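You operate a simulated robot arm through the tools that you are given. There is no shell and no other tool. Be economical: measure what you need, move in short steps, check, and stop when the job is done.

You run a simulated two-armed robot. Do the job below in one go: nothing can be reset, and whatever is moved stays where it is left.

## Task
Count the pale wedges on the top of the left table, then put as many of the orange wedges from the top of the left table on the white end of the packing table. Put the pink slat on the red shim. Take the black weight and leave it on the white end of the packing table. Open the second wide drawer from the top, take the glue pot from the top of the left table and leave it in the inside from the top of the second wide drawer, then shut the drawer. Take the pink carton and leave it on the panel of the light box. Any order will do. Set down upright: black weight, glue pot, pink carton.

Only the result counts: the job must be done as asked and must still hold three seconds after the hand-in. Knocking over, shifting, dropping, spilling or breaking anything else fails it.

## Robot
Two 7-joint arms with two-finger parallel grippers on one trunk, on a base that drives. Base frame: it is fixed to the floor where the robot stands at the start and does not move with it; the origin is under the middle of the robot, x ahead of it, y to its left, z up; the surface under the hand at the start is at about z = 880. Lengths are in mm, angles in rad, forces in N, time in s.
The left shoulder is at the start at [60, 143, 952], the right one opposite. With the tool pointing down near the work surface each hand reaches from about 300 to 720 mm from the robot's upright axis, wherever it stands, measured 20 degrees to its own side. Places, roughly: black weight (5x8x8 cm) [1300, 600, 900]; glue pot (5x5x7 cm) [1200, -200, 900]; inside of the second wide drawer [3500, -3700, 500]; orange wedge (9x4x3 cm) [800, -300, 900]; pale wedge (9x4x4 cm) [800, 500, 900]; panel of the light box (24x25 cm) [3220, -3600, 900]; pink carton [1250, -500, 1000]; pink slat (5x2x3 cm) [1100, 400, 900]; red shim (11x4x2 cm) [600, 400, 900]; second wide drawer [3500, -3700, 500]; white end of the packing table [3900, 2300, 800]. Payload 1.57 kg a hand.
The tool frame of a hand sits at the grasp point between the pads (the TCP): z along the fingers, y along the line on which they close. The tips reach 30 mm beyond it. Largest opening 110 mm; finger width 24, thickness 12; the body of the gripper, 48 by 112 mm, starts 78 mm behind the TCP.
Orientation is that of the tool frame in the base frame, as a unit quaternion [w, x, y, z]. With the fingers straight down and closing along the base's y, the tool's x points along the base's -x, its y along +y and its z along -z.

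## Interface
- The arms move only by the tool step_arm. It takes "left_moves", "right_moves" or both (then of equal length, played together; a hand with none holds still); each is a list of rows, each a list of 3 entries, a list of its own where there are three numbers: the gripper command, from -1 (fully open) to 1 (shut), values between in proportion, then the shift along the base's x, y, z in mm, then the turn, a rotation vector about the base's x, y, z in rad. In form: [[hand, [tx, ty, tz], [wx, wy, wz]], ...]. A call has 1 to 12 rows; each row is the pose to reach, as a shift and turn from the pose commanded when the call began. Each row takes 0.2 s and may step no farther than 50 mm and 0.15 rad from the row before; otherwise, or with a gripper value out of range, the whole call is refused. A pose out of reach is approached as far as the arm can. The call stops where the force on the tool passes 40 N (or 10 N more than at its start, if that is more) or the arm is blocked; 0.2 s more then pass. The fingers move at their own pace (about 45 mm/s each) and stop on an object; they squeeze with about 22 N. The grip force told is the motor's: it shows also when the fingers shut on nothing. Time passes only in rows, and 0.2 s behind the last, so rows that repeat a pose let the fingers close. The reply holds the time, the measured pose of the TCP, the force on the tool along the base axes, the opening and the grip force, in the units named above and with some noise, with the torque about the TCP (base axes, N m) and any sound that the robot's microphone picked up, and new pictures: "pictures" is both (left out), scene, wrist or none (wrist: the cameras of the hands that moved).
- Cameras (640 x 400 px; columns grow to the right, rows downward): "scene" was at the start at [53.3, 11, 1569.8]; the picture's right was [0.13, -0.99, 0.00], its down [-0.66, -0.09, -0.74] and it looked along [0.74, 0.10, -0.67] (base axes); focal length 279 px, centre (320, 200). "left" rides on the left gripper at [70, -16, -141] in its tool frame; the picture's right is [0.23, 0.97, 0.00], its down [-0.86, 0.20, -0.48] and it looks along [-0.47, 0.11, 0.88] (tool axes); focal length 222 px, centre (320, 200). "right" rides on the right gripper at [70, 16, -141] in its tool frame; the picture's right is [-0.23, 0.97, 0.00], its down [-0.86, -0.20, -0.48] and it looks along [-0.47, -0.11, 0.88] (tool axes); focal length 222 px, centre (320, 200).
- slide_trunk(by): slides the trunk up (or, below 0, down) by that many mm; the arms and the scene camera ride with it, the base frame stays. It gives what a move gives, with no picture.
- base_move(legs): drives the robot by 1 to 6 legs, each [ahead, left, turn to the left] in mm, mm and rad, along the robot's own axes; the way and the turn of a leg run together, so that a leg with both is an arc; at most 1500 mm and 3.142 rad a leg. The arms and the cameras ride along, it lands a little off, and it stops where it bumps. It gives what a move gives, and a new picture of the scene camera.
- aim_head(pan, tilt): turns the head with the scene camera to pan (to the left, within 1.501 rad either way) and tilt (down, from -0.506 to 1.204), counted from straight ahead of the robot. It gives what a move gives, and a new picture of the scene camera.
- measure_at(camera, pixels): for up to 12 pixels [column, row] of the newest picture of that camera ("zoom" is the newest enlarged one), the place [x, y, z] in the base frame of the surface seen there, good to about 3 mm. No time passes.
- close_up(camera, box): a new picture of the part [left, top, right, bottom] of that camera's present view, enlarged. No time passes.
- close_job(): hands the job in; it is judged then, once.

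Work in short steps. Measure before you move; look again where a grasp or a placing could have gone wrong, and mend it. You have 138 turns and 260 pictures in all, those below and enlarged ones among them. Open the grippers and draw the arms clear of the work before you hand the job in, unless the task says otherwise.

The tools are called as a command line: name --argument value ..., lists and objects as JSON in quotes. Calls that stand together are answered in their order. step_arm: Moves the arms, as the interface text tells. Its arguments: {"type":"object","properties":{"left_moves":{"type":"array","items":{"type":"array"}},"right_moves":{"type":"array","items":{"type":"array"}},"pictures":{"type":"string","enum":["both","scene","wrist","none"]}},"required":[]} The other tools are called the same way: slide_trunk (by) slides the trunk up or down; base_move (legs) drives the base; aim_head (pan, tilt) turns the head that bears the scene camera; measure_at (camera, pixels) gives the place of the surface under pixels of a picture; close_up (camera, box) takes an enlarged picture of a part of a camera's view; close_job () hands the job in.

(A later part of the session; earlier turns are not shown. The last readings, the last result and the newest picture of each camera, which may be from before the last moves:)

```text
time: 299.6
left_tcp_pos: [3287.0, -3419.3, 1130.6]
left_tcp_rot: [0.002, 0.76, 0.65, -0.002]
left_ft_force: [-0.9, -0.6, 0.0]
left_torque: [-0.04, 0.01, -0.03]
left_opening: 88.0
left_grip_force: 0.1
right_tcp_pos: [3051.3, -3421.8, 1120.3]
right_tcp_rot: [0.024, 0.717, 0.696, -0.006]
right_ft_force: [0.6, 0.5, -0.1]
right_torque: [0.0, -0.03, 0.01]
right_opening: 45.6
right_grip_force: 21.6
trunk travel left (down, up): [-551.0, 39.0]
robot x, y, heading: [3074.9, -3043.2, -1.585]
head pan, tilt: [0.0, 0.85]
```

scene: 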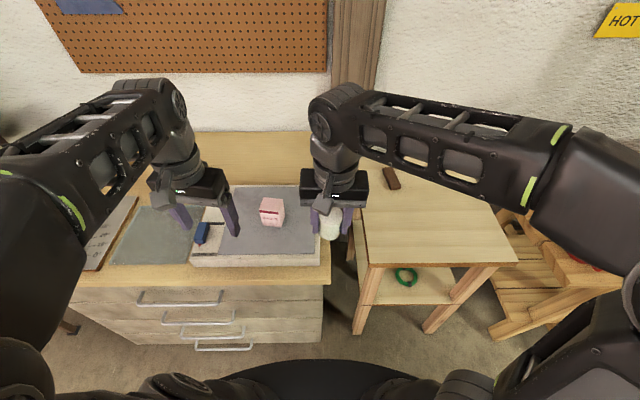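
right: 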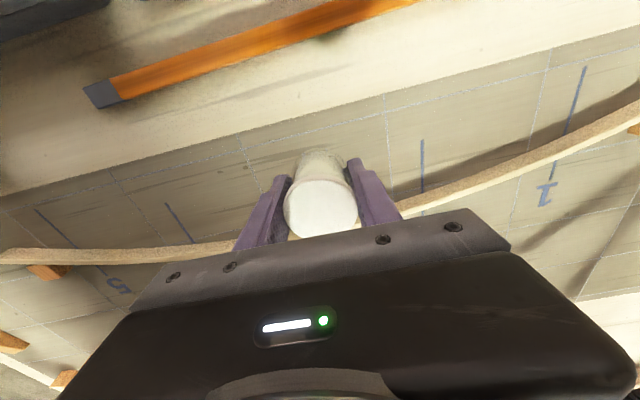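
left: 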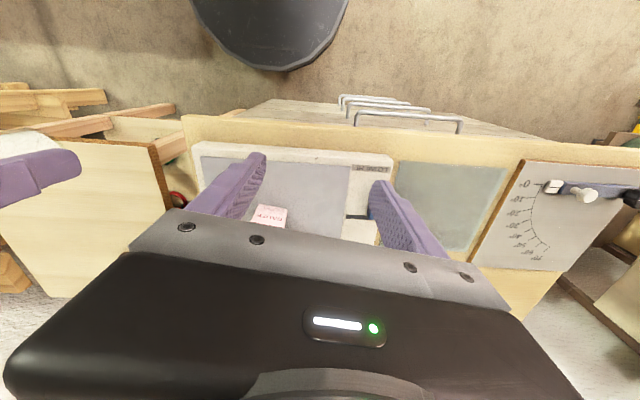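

The carton stands on the panel. I back off, shift in front of the drawers and lower the trunk by 350 to face the second handle.

base_move --legs '[[-420, 0, 0.01], [0, 330, 0]]'

slide_trunk --by -350

aim_head --pan 0.0 --tilt 0.6

```text
time: 304.0
left_tcp_pos: [3620.1, -2998.9, 1130.6]
left_tcp_rot: [0.003, 0.758, 0.652, -0.003]
left_ft_force: [0.1, 1.1, 0.3]
left_torque: [-0.01, 0.01, -0.01]
left_opening: 88.0
left_grip_force: 0.1
right_tcp_pos: [3383.6, -3001.8, 1121.6]
right_tcp_rot: [0.023, 0.715, 0.699, -0.006]
right_ft_force: [0.3, -0.6, -1.3]
right_torque: [-0.03, 0.04, 0.0]
right_opening: 45.2
right_grip_force: 22.2
trunk travel left (down, up): [-551.0, 39.0]
robot x, y, heading: [3404.4, -2626.7, -1.576]
head pan, tilt: [0.0, 0.85]
```

scene: 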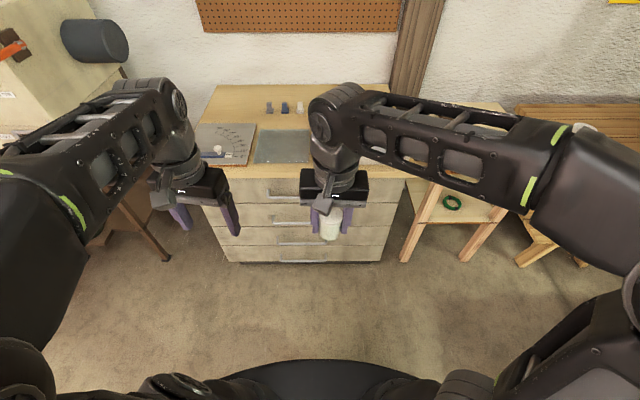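

```text
time: 307.4
left_tcp_pos: [3618.6, -2999.0, 779.9]
left_tcp_rot: [0.003, 0.758, 0.652, -0.001]
left_ft_force: [-0.8, -1.1, -0.3]
left_torque: [0.02, 0.0, -0.02]
left_opening: 87.9
left_grip_force: 0.1
right_tcp_pos: [3383.4, -3001.7, 771.3]
right_tcp_rot: [0.023, 0.715, 0.699, -0.007]
right_ft_force: [-1.1, 0.2, -0.4]
right_torque: [0.02, -0.02, 0.0]
right_opening: 45.4
right_grip_force: 22.2
trunk travel left (down, up): [-201.0, 389.0]
robot x, y, heading: [3404.5, -2628.3, -1.578]
head pan, tilt: [0.0, 0.85]
```

```text
time: 308.2
left_tcp_pos: [3617.9, -2998.8, 781.2]
left_tcp_rot: [0.003, 0.758, 0.652, -0.002]
left_ft_force: [-0.2, -0.5, -0.1]
left_torque: [-0.01, 0.03, 0.02]
left_opening: 88.0
left_grip_force: 0.1
right_tcp_pos: [3383.1, -3000.9, 772.2]
right_tcp_rot: [0.024, 0.715, 0.698, -0.006]
right_ft_force: [-0.1, 0.2, -0.6]
right_torque: [-0.01, 0.01, -0.01]
right_opening: 45.6
right_grip_force: 22.1
trunk travel left (down, up): [-201.0, 389.0]
robot x, y, heading: [3409.0, -2624.8, -1.572]
head pan, tilt: [0.0, 0.6]
```

scene: 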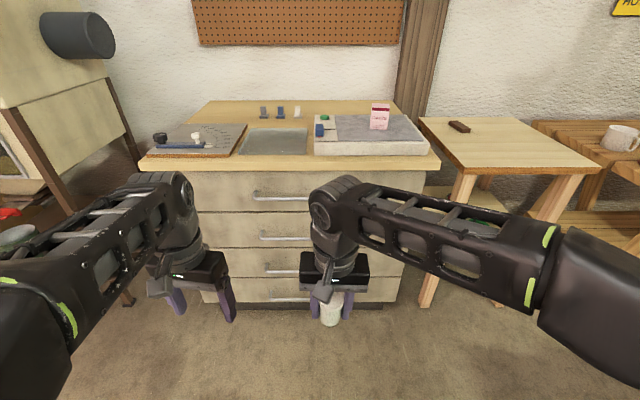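

The carton is fine. I zoom in on the second handle at (285,237) and measure it.

close_up --camera "scene" --box '[195, 160, 335, 310]'

measure_at --camera "scene" --pixels '[[264, 239], [275, 239], [285, 238], [295, 238], [304, 238], [285, 237], [270, 199], [285, 198], [285, 225], [285, 250], [260, 213]]'

```text
2.67 times, centred on (265, 235) of scene
```

zoom: 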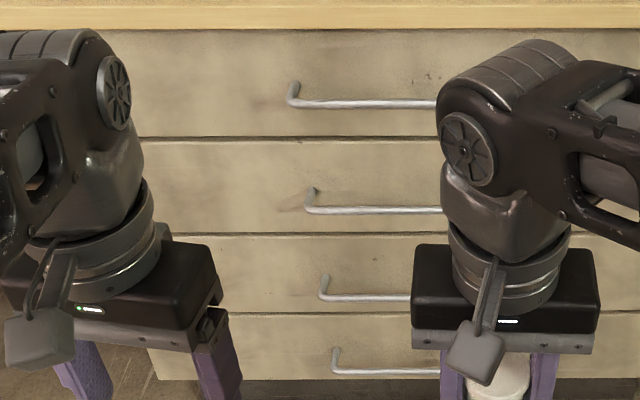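

```text
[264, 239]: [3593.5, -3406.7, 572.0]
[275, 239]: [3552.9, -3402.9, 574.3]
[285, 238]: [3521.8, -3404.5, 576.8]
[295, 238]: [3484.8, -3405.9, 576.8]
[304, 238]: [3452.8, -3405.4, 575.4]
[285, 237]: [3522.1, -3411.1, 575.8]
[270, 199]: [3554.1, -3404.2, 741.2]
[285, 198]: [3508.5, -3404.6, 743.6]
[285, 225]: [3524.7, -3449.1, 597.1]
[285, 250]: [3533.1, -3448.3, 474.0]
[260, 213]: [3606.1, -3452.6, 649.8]
```

Second handle: z≈575, y≈−3408, x≈3430–3600. I start turning the left hand (yaw first) while moving the right hand aside.

step_arm --left_moves '[[-0.6, [0, -8, -5], [0, 0, -0.1421]], [-0.6, [0, -16, -10], [0, 0, -0.2842]], [-0.6, [0, -24, -20], [0, 0, -0.4263]], [-0.6, [0, -32, -30], [0, 0, -0.5684]], [-0.6, [0, -40, -40], [0, 0, -0.7105]], [-0.6, [0, -48, -50], [0, 0, -0.8526]], [-0.6, [0, -56, -60], [0, 0, -0.9947]], [-0.6, [0, -64, -70], [0, 0, -1.1368]], [-0.6, [0, -72, -80], [0, 0, -1.2789]], [-0.6, [0, -80, -90], [0, 0, -1.421]]]' --right_moves '[[1, [-15, 0, 0], [0, 0, 0]], [1, [-30, 0, 0], [0, 0, 0]], [1, [-45, 0, 0], [0, 0, 0]], [1, [-60, 0, 0], [0, 0, 0]], [1, [-75, 0, 0], [0, 0, 0]], [1, [-90, 0, 0], [0, 0, 0]], [1, [-105, 0, 0], [0, 0, 0]], [1, [-120, 0, 0], [0, 0, 0]], [1, [-135, 0, 0], [0, 0, 0]], [1, [-150, 0, 0], [0, 0, 0]]]' --pictures "none"

step_arm --left_moves '[[-0.6, [-8, -10, -10], [-0.1428, 0, 0]], [-0.6, [-16, -20, -20], [-0.2856, 0, 0]], [-0.6, [-24, -30, -30], [-0.4284, 0, 0]], [-0.6, [-34, -40, -40], [-0.5712, 0, 0]], [-0.6, [-44, -50, -50], [-0.714, 0, 0]], [-0.6, [-54, -60, -60], [-0.8568, 0, 0]], [-0.6, [-64, -70, -70], [-0.9996, 0, 0]], [-0.6, [-74, -80, -80], [-1.1424, 0, 0]], [-0.6, [-84, -90, -90], [-1.2852, 0, 0]], [-0.6, [-94, -95, -100], [-1.428, 0, 0]], [-0.6, [-104, -100, -110], [-1.5708, 0, 0]]]'

```text
time: 310.4
left_tcp_pos: [3617.6, -3077.7, 690.7]
left_tcp_rot: [0.0, 1.0, -0.002, -0.003]
left_ft_force: [0.2, -0.2, 0.0]
left_torque: [0.01, 0.02, -0.02]
left_opening: 88.1
left_grip_force: 0.1
right_tcp_pos: [3233.7, -3002.2, 771.8]
right_tcp_rot: [0.023, 0.715, 0.699, -0.006]
right_ft_force: [-0.2, 0.6, 0.3]
right_torque: [0.02, 0.03, 0.0]
right_opening: 45.5
right_grip_force: 22.0
trunk travel left (down, up): [-201.0, 389.0]
robot x, y, heading: [3407.4, -2625.9, -1.573]
head pan, tilt: [0.0, 0.6]
```

```text
time: 313.0
left_tcp_pos: [3550.1, -3179.4, 566.1]
left_tcp_rot: [0.697, 0.716, 0.026, 0.021]
left_ft_force: [0.4, 0.1, -1.7]
left_torque: [-0.03, -0.01, -0.05]
left_opening: 87.9
left_grip_force: 0.0
left hand out of reach, approached as far as the arm can: row 9, 10
right_tcp_pos: [3235.5, -3002.8, 771.4]
right_tcp_rot: [0.023, 0.715, 0.699, -0.006]
right_ft_force: [0.2, -0.6, -0.2]
right_torque: [0.07, 0.11, 0.0]
right_opening: 45.5
right_grip_force: 22.6
trunk travel left (down, up): [-201.0, 389.0]
robot x, y, heading: [3404.2, -2623.2, -1.578]
head pan, tilt: [0.0, 0.6]
stopped in row 11 (left hand): the arm was blocked; the commanded pose is now the measured one
```

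scene: 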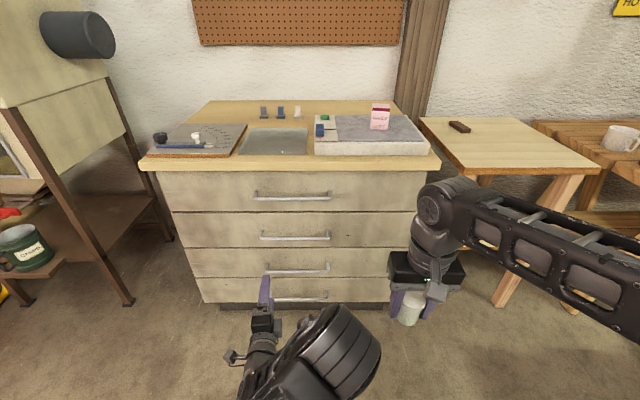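
left: 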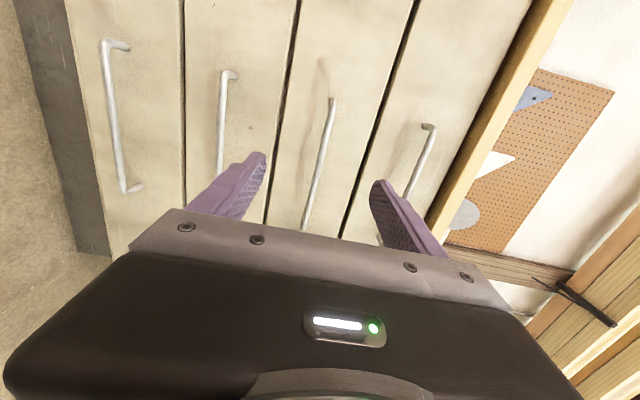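

The hand now points forward with vertical closing; the second handle is between the fingers. I raise the trunk 9 mm and drive ahead 190, shifting 35 right.

slide_trunk --by 9

base_move --legs '[[180, -35, 0]]'

close_up --camera "left" --box '[0, 0, 640, 400]'

```text
time: 313.6
left_tcp_pos: [3549.3, -3179.7, 575.9]
left_tcp_rot: [0.698, 0.715, 0.025, 0.022]
left_ft_force: [-0.2, -0.1, 0.6]
left_torque: [-0.01, 0.02, -0.02]
left_opening: 88.3
left_grip_force: 0.0
right_tcp_pos: [3233.8, -3003.6, 780.6]
right_tcp_rot: [0.023, 0.714, 0.7, -0.006]
right_ft_force: [0.4, 0.2, 0.4]
right_torque: [-0.05, -0.04, 0.03]
right_opening: 45.3
right_grip_force: 22.0
trunk travel left (down, up): [-210.0, 380.0]
robot x, y, heading: [3404.7, -2624.5, -1.577]
head pan, tilt: [0.0, 0.6]
```

```text
time: 315.1
left_tcp_pos: [3513.0, -3359.2, 574.6]
left_tcp_rot: [0.698, 0.716, 0.025, 0.021]
left_ft_force: [-0.4, 0.2, -0.4]
left_torque: [0.01, -0.01, 0.01]
left_opening: 87.9
left_grip_force: 0.0
right_tcp_pos: [3196.2, -3183.2, 781.6]
right_tcp_rot: [0.023, 0.715, 0.698, -0.007]
right_ft_force: [-0.4, 0.7, -0.2]
right_torque: [0.0, 0.03, -0.01]
right_opening: 45.4
right_grip_force: 22.0
trunk travel left (down, up): [-210.0, 380.0]
robot x, y, heading: [3371.0, -2805.0, -1.576]
head pan, tilt: [0.0, 0.6]
```

scene: 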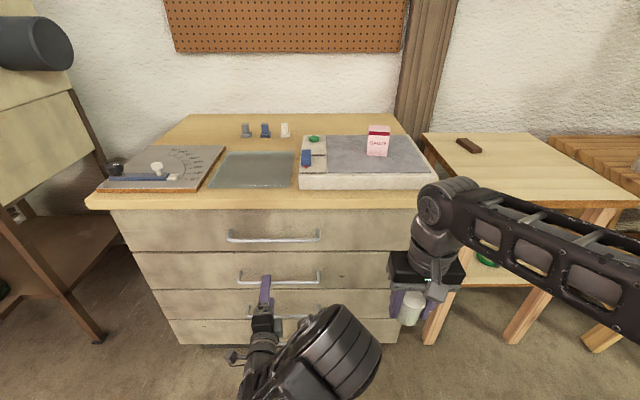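

```text
1.00 times, centred on (320, 200) of left (not enlarged: the box is as wide or as high as the picture)
```

zoom: 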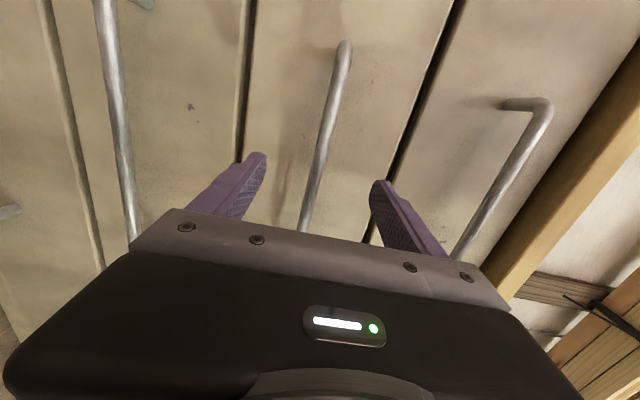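

The bar lies between the fingers. I drive ahead 38 mm and close on it.

base_move --legs '[[38, 0, 0]]'

step_arm --left_moves '[[-0.2, [0, 0, 0], [0, 0, 0]], [0.2, [0, 0, 0], [0, 0, 0]], [0.6, [0, 0, 0], [0, 0, 0]], [1, [0, 0, 0], [0, 0, 0]], [1, [0, 0, 0], [0, 0, 0]], [1, [0, 0, 0], [0, 0, 0]]]' --pictures "wrist"

```text
time: 316.0
left_tcp_pos: [3511.7, -3398.3, 576.0]
left_tcp_rot: [0.698, 0.716, 0.025, 0.021]
left_ft_force: [0.5, 0.1, -0.8]
left_torque: [0.02, -0.01, -0.02]
left_opening: 87.9
left_grip_force: 0.0
right_tcp_pos: [3196.5, -3220.3, 780.9]
right_tcp_rot: [0.022, 0.716, 0.698, -0.007]
right_ft_force: [0.7, 1.0, -0.9]
right_torque: [0.0, 0.0, 0.01]
right_opening: 45.3
right_grip_force: 21.5
trunk travel left (down, up): [-210.0, 380.0]
robot x, y, heading: [3369.8, -2842.7, -1.577]
head pan, tilt: [0.0, 0.6]
```

scene: 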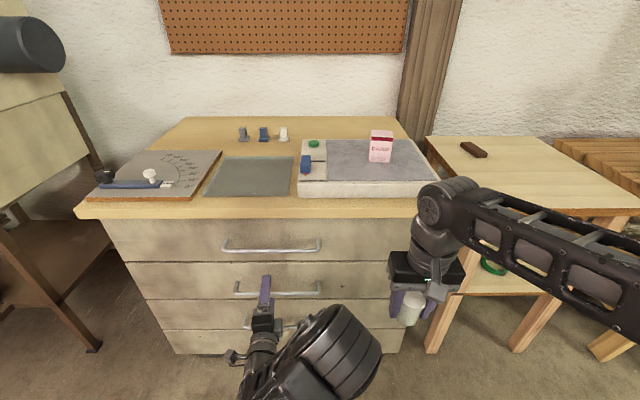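

```text
time: 317.4
left_tcp_pos: [3512.1, -3399.4, 571.6]
left_tcp_rot: [0.695, 0.718, 0.024, 0.02]
left_ft_force: [-1.8, 1.2, -21.9]
left_torque: [0.21, -0.47, 0.19]
left_opening: 11.8
left_grip_force: 24.6
right_tcp_pos: [3197.6, -3220.3, 779.6]
right_tcp_rot: [0.022, 0.715, 0.699, -0.006]
right_ft_force: [-0.1, 0.1, -0.9]
right_torque: [-0.01, 0.02, -0.01]
right_opening: 45.4
right_grip_force: 22.1
trunk travel left (down, up): [-210.0, 380.0]
robot x, y, heading: [3368.9, -2844.2, -1.574]
head pan, tilt: [0.0, 0.6]
```

left: 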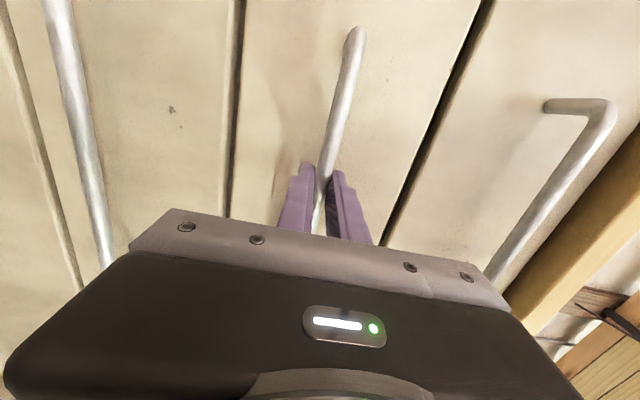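

The bar is gripped (12 mm). I relieve the vertical load with the trunk and back the base to pull the drawer.

slide_trunk --by -4

base_move --legs '[[-120, 0, 0]]'

```text
time: 317.9
left_tcp_pos: [3512.4, -3397.2, 571.7]
left_tcp_rot: [0.699, 0.714, 0.024, 0.02]
left_ft_force: [-0.6, 7.5, -10.4]
left_torque: [0.1, -0.59, -0.47]
left_opening: 11.7
left_grip_force: 29.1
right_tcp_pos: [3197.7, -3221.5, 775.6]
right_tcp_rot: [0.023, 0.715, 0.699, -0.007]
right_ft_force: [0.4, 0.2, -0.5]
right_torque: [0.0, 0.0, 0.0]
right_opening: 45.3
right_grip_force: 22.3
trunk travel left (down, up): [-206.0, 384.0]
robot x, y, heading: [3367.1, -2845.0, -1.575]
head pan, tilt: [0.0, 0.6]
```

```text
time: 319.1
left_tcp_pos: [3512.5, -3278.3, 571.9]
left_tcp_rot: [0.699, 0.715, 0.024, 0.02]
left_ft_force: [-2.4, -0.3, -1.7]
left_torque: [0.06, -0.57, -0.2]
left_opening: 11.6
left_grip_force: 28.7
right_tcp_pos: [3197.0, -3101.2, 776.5]
right_tcp_rot: [0.023, 0.716, 0.698, -0.007]
right_ft_force: [-0.2, -0.4, -1.0]
right_torque: [0.0, -0.03, 0.02]
right_opening: 45.5
right_grip_force: 22.4
trunk travel left (down, up): [-206.0, 384.0]
robot x, y, heading: [3370.0, -2723.9, -1.576]
head pan, tilt: [0.0, 0.6]
```

scene: 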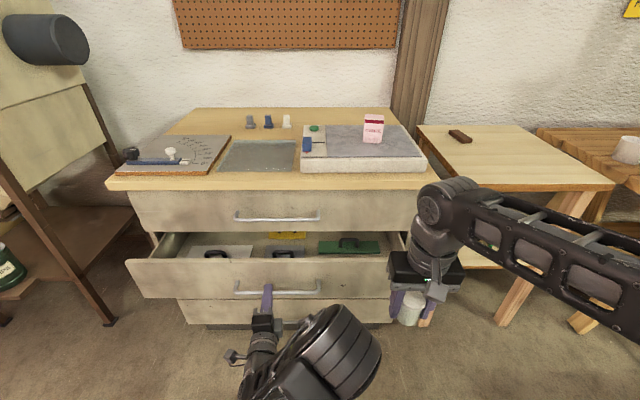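

The drawer opens and holds other items. I pull 150 mm more to find a free spot.

base_move --legs '[[-150, 0, 0]]'

close_up --camera "scene" --box '[110, 170, 430, 350]'

```text
time: 320.5
left_tcp_pos: [3512.5, -3127.3, 571.6]
left_tcp_rot: [0.699, 0.714, 0.023, 0.019]
left_ft_force: [-5.2, 0.6, -0.7]
left_torque: [0.01, -0.55, -0.38]
left_opening: 11.5
left_grip_force: 29.1
right_tcp_pos: [3198.6, -2952.3, 776.9]
right_tcp_rot: [0.024, 0.715, 0.698, -0.006]
right_ft_force: [-0.3, 0.0, -0.4]
right_torque: [0.0, 0.01, 0.0]
right_opening: 45.3
right_grip_force: 21.5
trunk travel left (down, up): [-206.0, 384.0]
robot x, y, heading: [3371.0, -2576.1, -1.576]
head pan, tilt: [0.0, 0.6]
```

scene: 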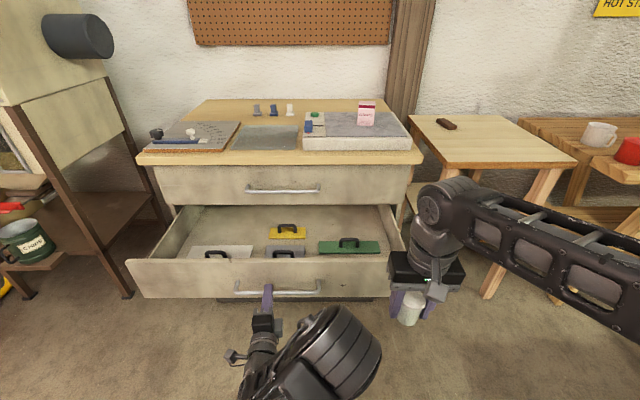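

```text
2.00 times, centred on (270, 260) of scene
```

zoom: 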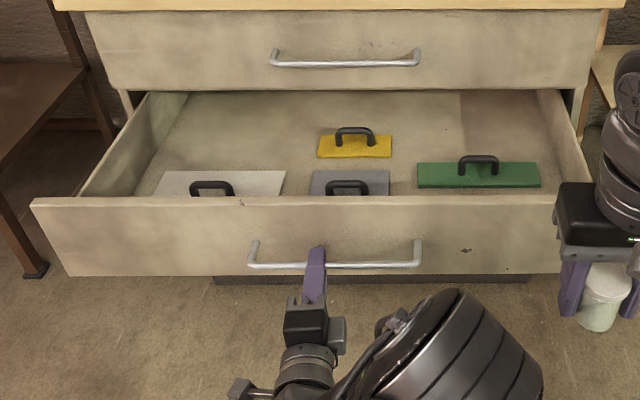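

I measure the drawer floor and items to pick a free spot.

measure_at --camera "scene" --pixels '[[345, 232], [315, 240], [335, 238], [350, 250], [370, 240], [250, 240], [287, 235], [287, 227], [348, 240], [220, 240], [290, 258], [360, 258]]'

```text
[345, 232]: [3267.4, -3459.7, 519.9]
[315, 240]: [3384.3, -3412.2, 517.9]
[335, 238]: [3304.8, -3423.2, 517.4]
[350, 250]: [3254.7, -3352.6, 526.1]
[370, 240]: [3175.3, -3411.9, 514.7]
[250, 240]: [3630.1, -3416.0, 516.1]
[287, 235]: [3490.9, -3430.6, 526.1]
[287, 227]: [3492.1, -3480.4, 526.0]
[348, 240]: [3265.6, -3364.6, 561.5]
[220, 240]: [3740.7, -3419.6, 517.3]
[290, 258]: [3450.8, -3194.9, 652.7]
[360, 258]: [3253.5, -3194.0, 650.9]
```

Floor z≈517; a free lane lies at x≈3385 between the grey and green tools. I release the handle, back off, and raise the left hand above the drawer level.

step_arm --left_moves '[[0.5, [0, 0, 0], [0, 0, 0]], [0, [0, 0, 0], [0, 0, 0]], [0, [0, 0, 0], [0, 0, 0]], [0, [0, 0, 0], [0, 0, 0]]]' --pictures "none"

base_move --legs '[[-70, 0, 0]]'

step_arm --left_moves '[[0, [0, 0, 30], [0, 0, 0]], [0, [10, 0, 60], [0, 0, 0]], [0, [25, 0, 90], [0, 0, 0]], [0, [40, 0, 120], [0, 0, 0]], [0, [50, 0, 150], [0, 0, 0]], [0.5, [60, 0, 185], [0, 0, 0]]]' --pictures "scene"

```text
time: 321.5
left_tcp_pos: [3511.8, -3129.1, 573.1]
left_tcp_rot: [0.699, 0.715, 0.024, 0.02]
left_ft_force: [0.8, -0.7, -0.9]
left_torque: [-0.03, -0.03, -0.01]
left_opening: 55.1
left_grip_force: 0.1
right_tcp_pos: [3199.0, -2952.0, 776.6]
right_tcp_rot: [0.024, 0.715, 0.698, -0.006]
right_ft_force: [-0.5, -0.3, -1.2]
right_torque: [0.04, 0.03, 0.0]
right_opening: 45.4
right_grip_force: 21.6
trunk travel left (down, up): [-206.0, 384.0]
robot x, y, heading: [3371.6, -2571.9, -1.579]
head pan, tilt: [0.0, 0.6]
```

```text
time: 322.5
left_tcp_pos: [3513.1, -3059.5, 571.9]
left_tcp_rot: [0.699, 0.714, 0.023, 0.02]
left_ft_force: [0.3, 0.8, -0.4]
left_torque: [0.03, 0.0, -0.04]
left_opening: 55.1
left_grip_force: 0.0
right_tcp_pos: [3199.1, -2882.7, 776.8]
right_tcp_rot: [0.023, 0.715, 0.698, -0.007]
right_ft_force: [0.6, -0.4, -1.3]
right_torque: [0.03, -0.03, -0.02]
right_opening: 45.3
right_grip_force: 21.9
trunk travel left (down, up): [-206.0, 384.0]
robot x, y, heading: [3369.6, -2507.9, -1.579]
head pan, tilt: [0.0, 0.6]
```

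scene: 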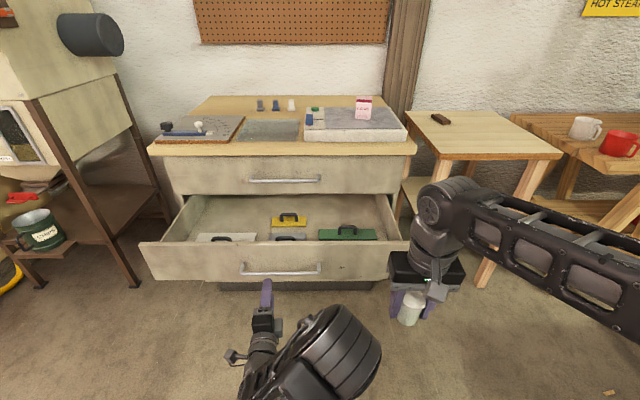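

```text
time: 323.9
left_tcp_pos: [3553.5, -3058.6, 691.4]
left_tcp_rot: [0.699, 0.715, 0.024, 0.02]
left_ft_force: [-1.3, -0.4, 0.7]
left_torque: [0.04, 0.02, 0.03]
left_opening: 27.3
left_grip_force: 0.1
left hand out of reach, approached as far as the arm can: row 5, 6
right_tcp_pos: [3198.2, -2882.8, 776.6]
right_tcp_rot: [0.024, 0.715, 0.699, -0.006]
right_ft_force: [0.7, 0.1, -0.7]
right_torque: [0.0, -0.02, -0.03]
right_opening: 45.4
right_grip_force: 22.1
trunk travel left (down, up): [-206.0, 384.0]
robot x, y, heading: [3372.1, -2501.6, -1.571]
head pan, tilt: [0.0, 0.6]
```

scene: 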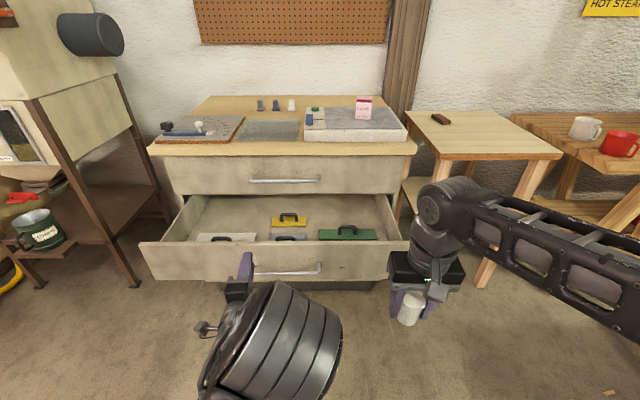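

I raise the trunk 65 mm so both hands clear the drawer front, then drive ahead 255.

slide_trunk --by 65

base_move --legs '[[255, 0, 0]]'

```text
time: 324.9
left_tcp_pos: [3554.1, -3058.6, 755.7]
left_tcp_rot: [0.698, 0.715, 0.024, 0.02]
left_ft_force: [0.0, -0.5, -0.2]
left_torque: [-0.02, 0.0, 0.02]
left_opening: 27.4
left_grip_force: 0.0
right_tcp_pos: [3198.9, -2882.4, 841.4]
right_tcp_rot: [0.023, 0.715, 0.699, -0.007]
right_ft_force: [-0.2, 0.7, -1.5]
right_torque: [0.01, 0.02, -0.02]
right_opening: 45.4
right_grip_force: 22.1
trunk travel left (down, up): [-271.0, 319.0]
robot x, y, heading: [3369.9, -2507.1, -1.58]
head pan, tilt: [0.0, 0.6]
```

```text
time: 326.8
left_tcp_pos: [3551.4, -3315.0, 755.0]
left_tcp_rot: [0.699, 0.715, 0.025, 0.02]
left_ft_force: [0.1, 0.3, -0.6]
left_torque: [0.02, -0.02, 0.01]
left_opening: 27.4
left_grip_force: 0.1
right_tcp_pos: [3197.7, -3137.3, 842.1]
right_tcp_rot: [0.023, 0.715, 0.699, -0.007]
right_ft_force: [1.1, -1.0, 0.1]
right_torque: [-0.03, 0.02, 0.03]
right_opening: 45.2
right_grip_force: 22.2
trunk travel left (down, up): [-271.0, 319.0]
robot x, y, heading: [3368.9, -2762.8, -1.578]
head pan, tilt: [0.0, 0.6]
```

scene: 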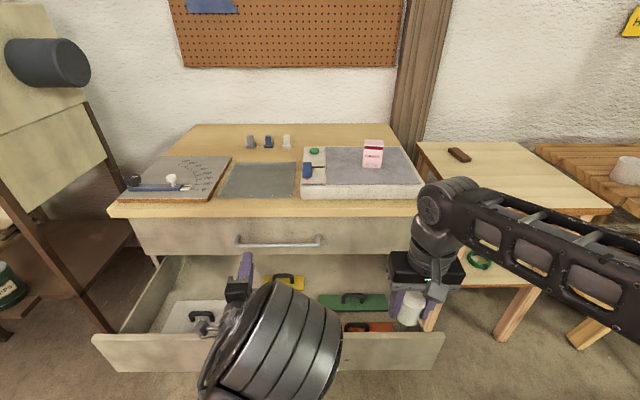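

I tilt the head down to view the drawer inside.

aim_head --pan 0.0 --tilt 0.95

close_up --camera "scene" --box '[60, 110, 460, 360]'

```text
time: 327.6
left_tcp_pos: [3551.2, -3315.6, 756.3]
left_tcp_rot: [0.698, 0.715, 0.025, 0.019]
left_ft_force: [-0.1, 0.1, -0.5]
left_torque: [0.03, 0.02, 0.01]
left_opening: 27.5
left_grip_force: 0.1
right_tcp_pos: [3197.0, -3136.9, 841.5]
right_tcp_rot: [0.024, 0.715, 0.698, -0.006]
right_ft_force: [-0.5, -0.2, -0.9]
right_torque: [-0.01, -0.01, 0.03]
right_opening: 45.3
right_grip_force: 22.0
trunk travel left (down, up): [-271.0, 319.0]
robot x, y, heading: [3365.4, -2761.6, -1.57]
head pan, tilt: [0.0, 0.949]
```

scene: 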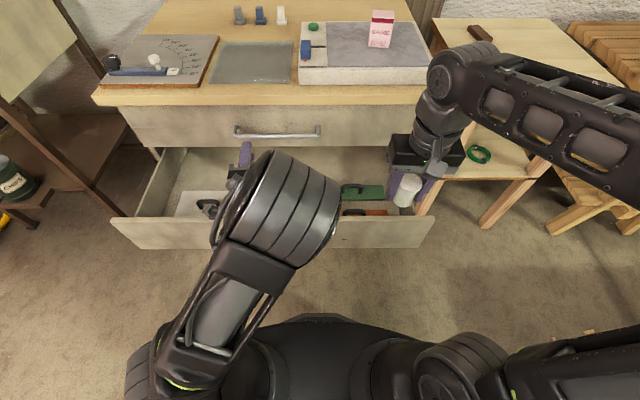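

```text
1.60 times, centred on (260, 235) of scene
```

zoom: 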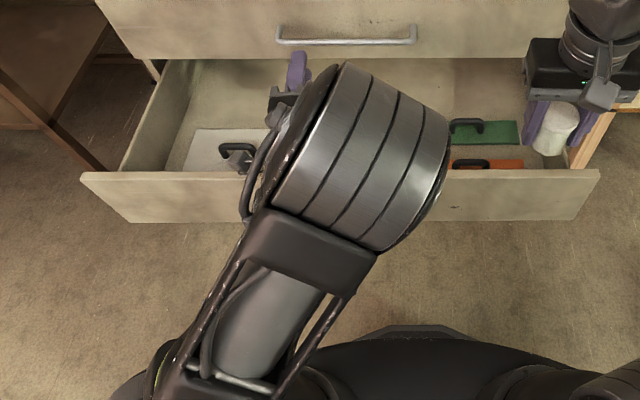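

I measure the left elbow's position before bringing the right hand across.

measure_at --camera "scene" --pixels '[[325, 190], [290, 200], [260, 250], [235, 180], [245, 155], [383, 213], [360, 190], [365, 211]]'

```text
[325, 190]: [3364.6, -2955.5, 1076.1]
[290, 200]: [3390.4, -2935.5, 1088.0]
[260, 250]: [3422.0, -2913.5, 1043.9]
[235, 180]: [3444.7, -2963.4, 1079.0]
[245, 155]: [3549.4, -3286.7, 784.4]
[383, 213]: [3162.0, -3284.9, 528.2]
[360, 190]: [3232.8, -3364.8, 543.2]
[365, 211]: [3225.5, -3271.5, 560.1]
```

The left elbow leans inward. I shift the left hand 150 mm to the left (+x) to open space.

step_arm --left_moves '[[0.5, [30, 10, 0], [0, 0, 0]], [0.5, [60, 20, 0], [0, 0, 0]], [0.5, [90, 30, 0], [0, 0, 0]], [0.5, [120, 40, 0], [0, 0, 0]], [0.5, [150, 50, 0], [0, 0, 0]], [0.5, [180, 60, 0], [0, 0, 0]]]' --pictures "scene"

```text
time: 329.0
left_tcp_pos: [3649.9, -3297.9, 741.5]
left_tcp_rot: [0.701, 0.713, 0.026, 0.022]
left_ft_force: [0.3, 0.4, 0.0]
left_torque: [0.01, 0.0, 0.01]
left_opening: 27.7
left_grip_force: 0.1
left hand out of reach, approached as far as the arm can: row 1, 2, 3, 4, 5, 6
right_tcp_pos: [3197.8, -3137.8, 840.6]
right_tcp_rot: [0.023, 0.715, 0.699, -0.006]
right_ft_force: [0.4, -0.2, -0.3]
right_torque: [0.01, 0.02, 0.04]
right_opening: 45.4
right_grip_force: 21.8
trunk travel left (down, up): [-271.0, 319.0]
robot x, y, heading: [3369.2, -2764.2, -1.581]
head pan, tilt: [0.0, 0.949]
```

scene: 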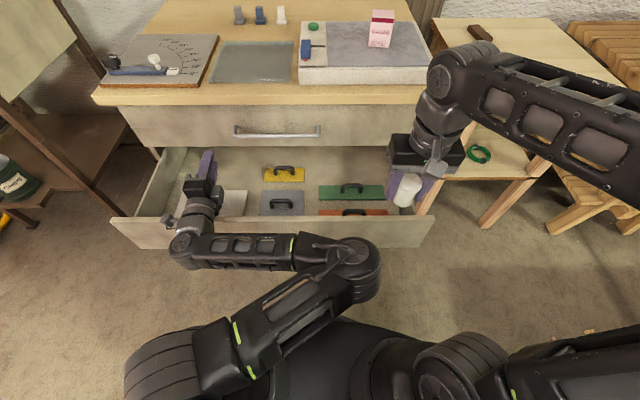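

The drawer interior is visible now. I measure the free gaps between the tools.

close_up --camera "scene" --box '[150, 130, 430, 260]'

measure_at --camera "scene" --pixels '[[303, 195], [302, 212], [262, 193], [320, 186], [320, 198], [319, 214], [305, 168], [385, 200], [247, 192], [246, 212], [340, 172], [311, 190]]'

```text
2.29 times, centred on (290, 195) of scene
```

zoom: 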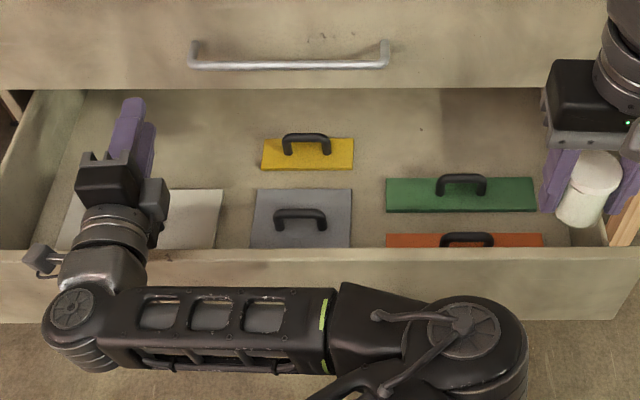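

```text
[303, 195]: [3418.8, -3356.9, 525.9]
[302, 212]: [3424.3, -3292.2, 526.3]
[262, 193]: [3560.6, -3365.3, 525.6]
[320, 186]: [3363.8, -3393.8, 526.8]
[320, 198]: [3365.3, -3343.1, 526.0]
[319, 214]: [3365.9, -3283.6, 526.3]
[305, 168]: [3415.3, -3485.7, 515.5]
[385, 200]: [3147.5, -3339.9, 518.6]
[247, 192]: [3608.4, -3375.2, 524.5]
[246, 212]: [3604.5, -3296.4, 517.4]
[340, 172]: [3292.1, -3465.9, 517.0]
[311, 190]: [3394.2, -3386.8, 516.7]
```

A strip along the right wall (x≈3070–3150) looks free. I measure its limits.

measure_at --camera "zoom" --pixels '[[536, 185], [537, 205], [545, 240], [560, 160], [535, 150], [550, 232], [600, 235], [612, 240], [575, 245], [520, 120], [545, 100]]'

close_up --camera "right" --box '[0, 0, 640, 400]'

```text
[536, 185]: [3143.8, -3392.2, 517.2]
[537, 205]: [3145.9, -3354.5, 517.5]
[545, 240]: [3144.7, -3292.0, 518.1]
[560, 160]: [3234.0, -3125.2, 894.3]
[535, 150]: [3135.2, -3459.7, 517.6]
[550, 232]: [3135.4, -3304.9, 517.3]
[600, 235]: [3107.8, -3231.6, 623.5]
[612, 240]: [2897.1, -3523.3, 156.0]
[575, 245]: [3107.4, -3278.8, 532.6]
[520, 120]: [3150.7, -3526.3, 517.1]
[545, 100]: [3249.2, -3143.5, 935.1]
```

```text
1.00 times, centred on (320, 200) of right (not enlarged: the box is as wide or as high as the picture)
```

zoom: 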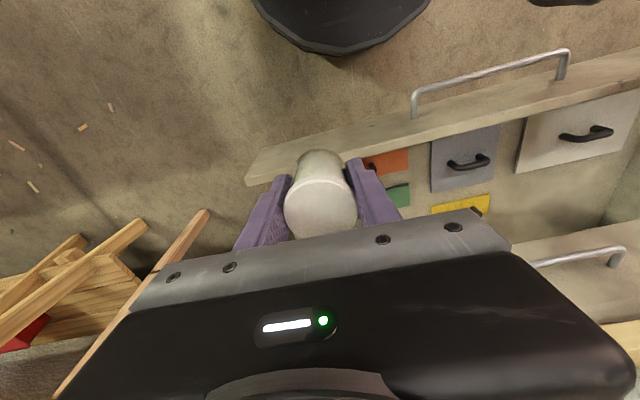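

The wall strip is too narrow, so the drawer must come out ~100 mm more. I back out, lower the trunk so the left hand is at the handle height, and approach the handle again.

base_move --legs '[[-300, 0, 0], [0, -115, 0]]'

slide_trunk --by -168

step_arm --left_moves '[[-0.4, [0, 0, 0], [0, 0, 0]], [-0.4, [0, 0, 0], [0, 0, 0]], [-0.4, [0, 0, 0], [0, 0, 0]], [-0.4, [0, 0, 0], [0, 0, 0]]]'

measure_at --camera "left" --pixels '[[320, 150], [320, 120]]'

```text
time: 331.9
left_tcp_pos: [3537.1, -2999.4, 740.7]
left_tcp_rot: [0.701, 0.713, 0.025, 0.02]
left_ft_force: [0.0, -0.1, -0.2]
left_torque: [-0.06, -0.01, -0.01]
left_opening: 27.6
left_grip_force: 0.1
right_tcp_pos: [3084.2, -2836.7, 842.1]
right_tcp_rot: [0.024, 0.716, 0.697, -0.007]
right_ft_force: [0.3, -0.2, -0.5]
right_torque: [0.01, 0.02, 0.0]
right_opening: 45.5
right_grip_force: 22.4
trunk travel left (down, up): [-271.0, 319.0]
robot x, y, heading: [3252.3, -2460.2, -1.585]
head pan, tilt: [0.0, 0.949]
```

scene: 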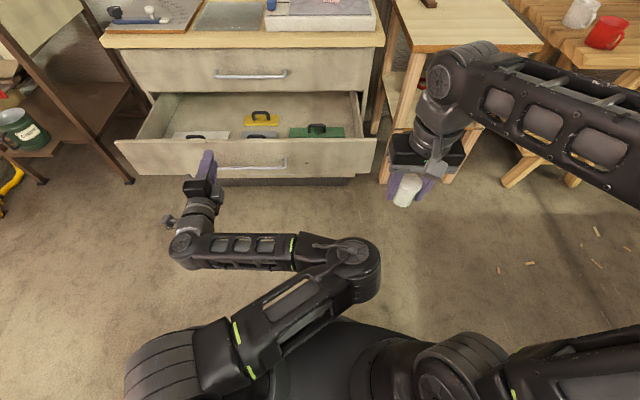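

```text
time: 333.8
left_tcp_pos: [3535.2, -2998.6, 574.0]
left_tcp_rot: [0.701, 0.713, 0.025, 0.02]
left_ft_force: [0.8, 0.2, -0.6]
left_torque: [0.01, 0.02, 0.02]
left_opening: 27.7
left_grip_force: 0.0
right_tcp_pos: [3082.4, -2836.5, 673.6]
right_tcp_rot: [0.023, 0.716, 0.697, -0.006]
right_ft_force: [0.2, 0.3, 0.0]
right_torque: [0.0, 0.02, 0.01]
right_opening: 45.5
right_grip_force: 22.0
trunk travel left (down, up): [-103.0, 487.0]
robot x, y, heading: [3260.4, -2457.1, -1.58]
head pan, tilt: [0.0, 0.949]
```

```text
time: 334.8
left_tcp_pos: [3536.5, -2998.5, 574.5]
left_tcp_rot: [0.701, 0.712, 0.024, 0.021]
left_ft_force: [0.3, -1.0, -0.6]
left_torque: [-0.02, -0.02, 0.02]
left_opening: 76.7
left_grip_force: 0.1
right_tcp_pos: [3083.7, -2836.8, 673.6]
right_tcp_rot: [0.023, 0.717, 0.696, -0.007]
right_ft_force: [-0.6, 0.0, -0.9]
right_torque: [0.01, 0.01, 0.01]
right_opening: 45.3
right_grip_force: 22.3
trunk travel left (down, up): [-103.0, 487.0]
robot x, y, heading: [3257.9, -2461.7, -1.58]
head pan, tilt: [0.0, 0.949]
```

scene: 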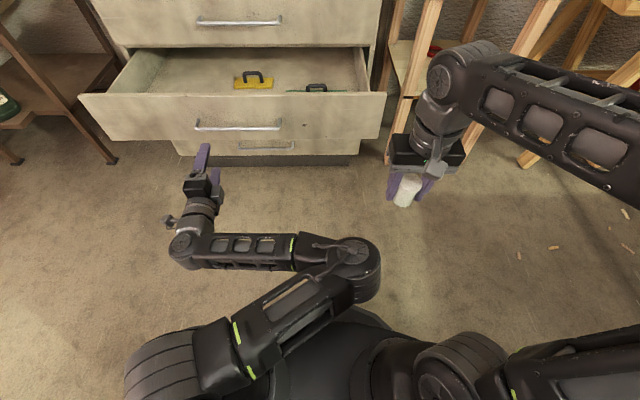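
left: 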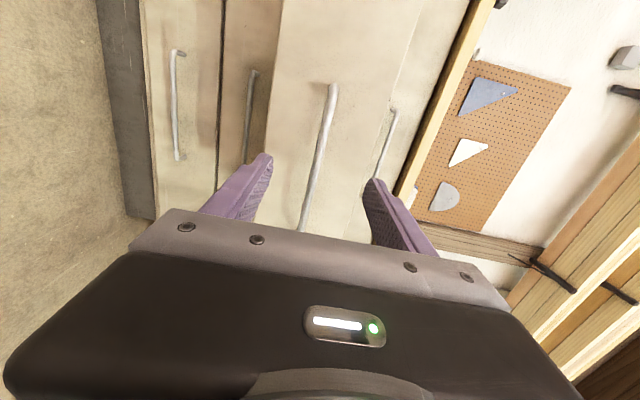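

```text
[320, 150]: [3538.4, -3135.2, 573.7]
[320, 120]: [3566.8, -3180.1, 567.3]
```

The bar is centred between the fingers (y −3135, z 574). I drive ahead 127, close, pull 105 mm, release, back off and raise the trunk again.

base_move --legs '[[127, 0, 0]]'

step_arm --left_moves '[[0.2, [0, 0, 0], [0, 0, 0]], [0.6, [0, 0, 0], [0, 0, 0]], [1, [0, 0, 0], [0, 0, 0]], [1, [0, 0, 0], [0, 0, 0]], [1, [0, 0, 0], [0, 0, 0]], [1, [0, 0, 0], [0, 0, 0]]]' --pictures "none"

base_move --legs '[[-105, 0, 0]]'

step_arm --left_moves '[[0.5, [0, 0, 0], [0, 0, 0]], [0, [0, 0, 0], [0, 0, 0]], [0, [0, 0, 0], [0, 0, 0]], [0, [0, 0, 0], [0, 0, 0]]]' --pictures "none"

base_move --legs '[[-80, 0, 0]]'

slide_trunk --by 175

```text
time: 336.1
left_tcp_pos: [3534.2, -3124.0, 574.3]
left_tcp_rot: [0.701, 0.712, 0.024, 0.02]
left_ft_force: [-1.0, 0.1, 0.2]
left_torque: [-0.04, -0.02, 0.0]
left_opening: 77.0
left_grip_force: 0.0
right_tcp_pos: [3082.1, -2961.2, 673.3]
right_tcp_rot: [0.023, 0.717, 0.697, -0.006]
right_ft_force: [-0.3, 0.4, -1.0]
right_torque: [0.0, 0.02, -0.01]
right_opening: 45.6
right_grip_force: 22.2
trunk travel left (down, up): [-103.0, 487.0]
robot x, y, heading: [3253.8, -2587.3, -1.578]
head pan, tilt: [0.0, 0.949]
```

scene: 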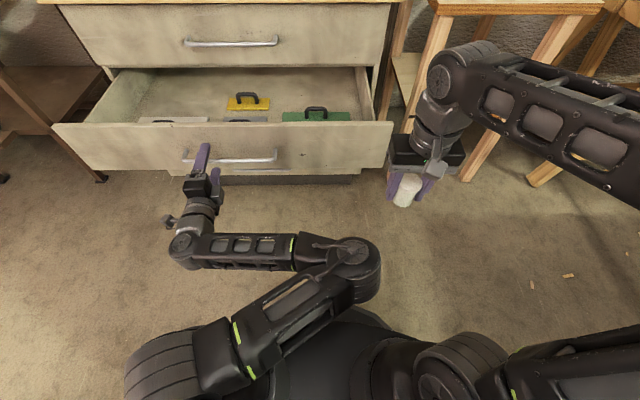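

```text
time: 337.4
left_tcp_pos: [3533.8, -3125.0, 573.3]
left_tcp_rot: [0.7, 0.713, 0.024, 0.021]
left_ft_force: [-0.8, 2.2, -4.5]
left_torque: [0.04, -0.48, -0.02]
left_opening: 11.7
left_grip_force: 29.1
right_tcp_pos: [3082.4, -2962.7, 675.0]
right_tcp_rot: [0.024, 0.717, 0.697, -0.006]
right_ft_force: [0.4, 0.1, -0.1]
right_torque: [0.0, 0.04, 0.0]
right_opening: 45.3
right_grip_force: 22.1
trunk travel left (down, up): [-103.0, 487.0]
robot x, y, heading: [3254.9, -2583.6, -1.581]
head pan, tilt: [0.0, 0.949]
```

```text
time: 338.6
left_tcp_pos: [3534.6, -3019.6, 572.4]
left_tcp_rot: [0.7, 0.713, 0.023, 0.02]
left_ft_force: [-9.6, -0.1, -8.8]
left_torque: [0.09, -0.42, -0.28]
left_opening: 11.9
left_grip_force: 29.4
right_tcp_pos: [3083.0, -2856.0, 673.3]
right_tcp_rot: [0.023, 0.716, 0.697, -0.006]
right_ft_force: [-0.1, 0.0, -0.6]
right_torque: [0.0, 0.01, -0.04]
right_opening: 45.2
right_grip_force: 22.2
trunk travel left (down, up): [-103.0, 487.0]
robot x, y, heading: [3255.8, -2475.0, -1.579]
head pan, tilt: [0.0, 0.949]
```

scene: 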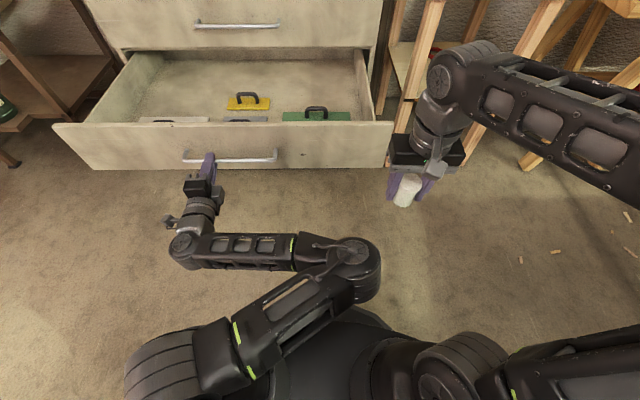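

```text
time: 339.6
left_tcp_pos: [3533.7, -3018.3, 572.7]
left_tcp_rot: [0.7, 0.713, 0.024, 0.02]
left_ft_force: [-0.1, -0.3, 0.3]
left_torque: [-0.03, -0.02, 0.02]
left_opening: 55.0
left_grip_force: 0.0
right_tcp_pos: [3083.0, -2855.1, 673.8]
right_tcp_rot: [0.023, 0.716, 0.697, -0.006]
right_ft_force: [0.1, 0.7, -0.4]
right_torque: [0.01, 0.0, -0.01]
right_opening: 45.7
right_grip_force: 21.9
trunk travel left (down, up): [-103.0, 487.0]
robot x, y, heading: [3258.5, -2480.0, -1.582]
head pan, tilt: [0.0, 0.949]
```

```text
time: 340.7
left_tcp_pos: [3536.2, -2939.2, 572.6]
left_tcp_rot: [0.7, 0.713, 0.024, 0.02]
left_ft_force: [0.2, 0.0, -0.1]
left_torque: [0.0, -0.01, 0.01]
left_opening: 55.2
left_grip_force: 0.2
right_tcp_pos: [3085.4, -2776.0, 673.6]
right_tcp_rot: [0.023, 0.717, 0.697, -0.007]
right_ft_force: [-0.7, -0.9, -0.7]
right_torque: [0.0, 0.04, 0.0]
right_opening: 45.3
right_grip_force: 22.7
trunk travel left (down, up): [-103.0, 487.0]
robot x, y, heading: [3256.9, -2399.4, -1.579]
head pan, tilt: [0.0, 0.949]
```

scene: 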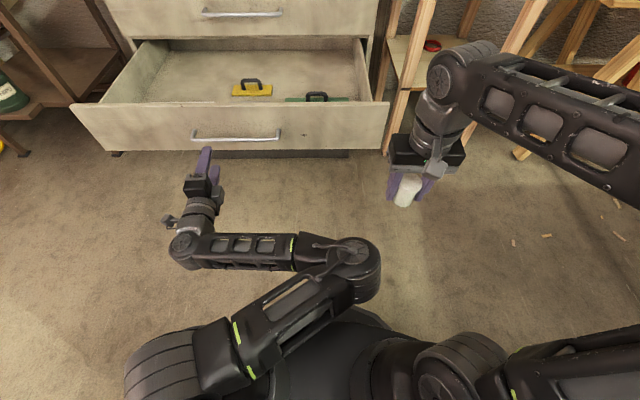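

```text
time: 342.6
left_tcp_pos: [3535.6, -2940.0, 747.1]
left_tcp_rot: [0.7, 0.713, 0.024, 0.02]
left_ft_force: [-0.1, 0.1, 0.5]
left_torque: [-0.01, -0.02, -0.02]
left_opening: 54.9
left_grip_force: 0.1
right_tcp_pos: [3083.5, -2777.2, 848.4]
right_tcp_rot: [0.023, 0.716, 0.697, -0.007]
right_ft_force: [-0.3, 0.0, -0.6]
right_torque: [0.03, -0.02, 0.01]
right_opening: 45.2
right_grip_force: 21.7
trunk travel left (down, up): [-278.0, 312.0]
robot x, y, heading: [3258.9, -2402.3, -1.58]
head pan, tilt: [0.0, 0.949]
```

The drawer is now ~375 mm open. I raise the trunk 50 more, shift left 140 and drive ahead so the free area behind the green tool is within the right hand's reach.

slide_trunk --by 50

base_move --legs '[[0, 140, 0], [340, 0, 0]]'

step_arm --right_moves '[[1, [10, -35, 0], [0, 0, 0]], [1, [20, -70, -10], [0, 0, 0]], [1, [30, -105, -20], [0, 0, 0]], [1, [40, -140, -40], [0, 0, 0]], [1, [50, -175, -60], [0, 0, 0]]]'

close_up --camera "scene" --box '[140, 60, 480, 260]'

```text
time: 343.6
left_tcp_pos: [3536.2, -2938.9, 796.4]
left_tcp_rot: [0.7, 0.713, 0.023, 0.02]
left_ft_force: [-0.6, -1.3, 0.6]
left_torque: [-0.01, 0.0, 0.03]
left_opening: 55.0
left_grip_force: 0.1
right_tcp_pos: [3084.7, -2776.7, 898.9]
right_tcp_rot: [0.024, 0.716, 0.698, -0.007]
right_ft_force: [0.3, -0.4, 0.0]
right_torque: [-0.01, 0.02, -0.02]
right_opening: 45.0
right_grip_force: 21.9
trunk travel left (down, up): [-328.0, 262.0]
robot x, y, heading: [3257.9, -2397.8, -1.585]
head pan, tilt: [0.0, 0.949]
```

```text
time: 346.7
left_tcp_pos: [3670.6, -3280.6, 797.2]
left_tcp_rot: [0.7, 0.713, 0.023, 0.019]
left_ft_force: [0.6, -0.1, 0.6]
left_torque: [0.0, 0.0, -0.03]
left_opening: 55.0
left_grip_force: 0.1
right_tcp_pos: [3219.4, -3116.3, 897.9]
right_tcp_rot: [0.023, 0.717, 0.697, -0.007]
right_ft_force: [-0.2, 0.2, -1.1]
right_torque: [0.02, 0.0, -0.02]
right_opening: 45.3
right_grip_force: 21.8
trunk travel left (down, up): [-328.0, 262.0]
robot x, y, heading: [3391.5, -2741.2, -1.586]
head pan, tilt: [0.0, 0.949]
```

scene: 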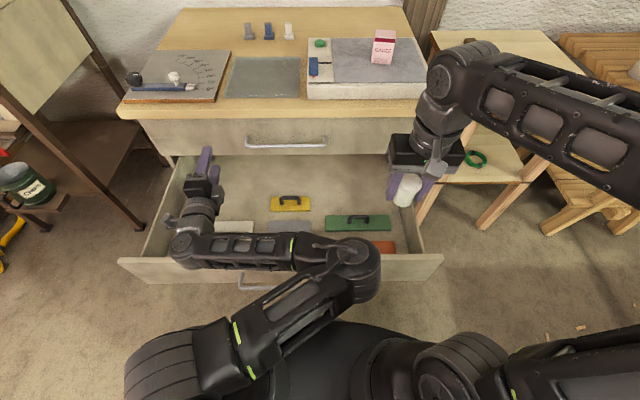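

```text
time: 347.9
left_tcp_pos: [3670.1, -3281.6, 797.1]
left_tcp_rot: [0.7, 0.714, 0.023, 0.018]
left_ft_force: [-0.1, 0.0, -0.3]
left_torque: [-0.01, 0.02, 0.01]
left_opening: 55.1
left_grip_force: 0.0
right_tcp_pos: [3269.1, -3292.7, 838.9]
right_tcp_rot: [0.023, 0.718, 0.696, -0.006]
right_ft_force: [-0.1, 0.4, -0.3]
right_torque: [-0.03, -0.01, 0.02]
right_opening: 45.4
right_grip_force: 22.0
trunk travel left (down, up): [-328.0, 262.0]
robot x, y, heading: [3392.7, -2743.8, -1.585]
head pan, tilt: [0.0, 0.949]
```

scene: 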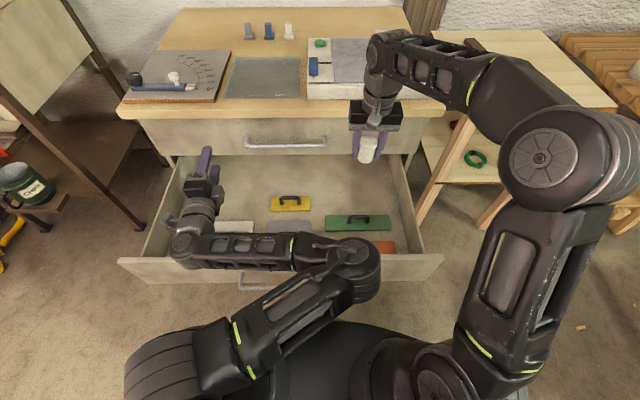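
right: 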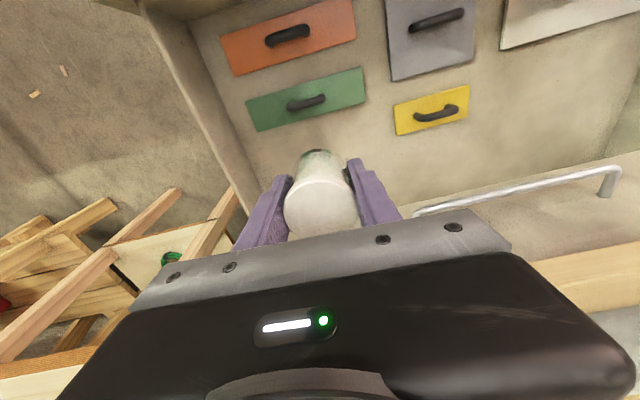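

```text
1.88 times, centred on (310, 160) of scene
```

zoom: 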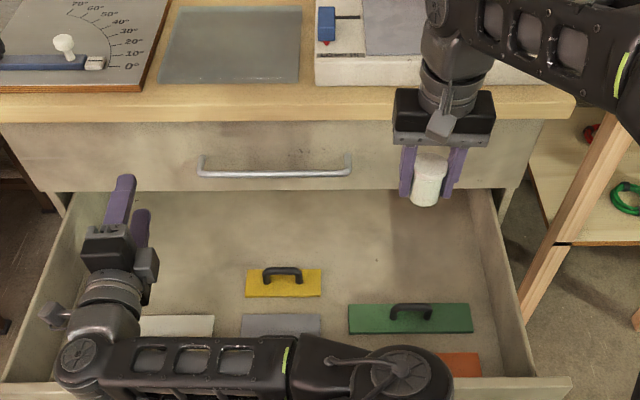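

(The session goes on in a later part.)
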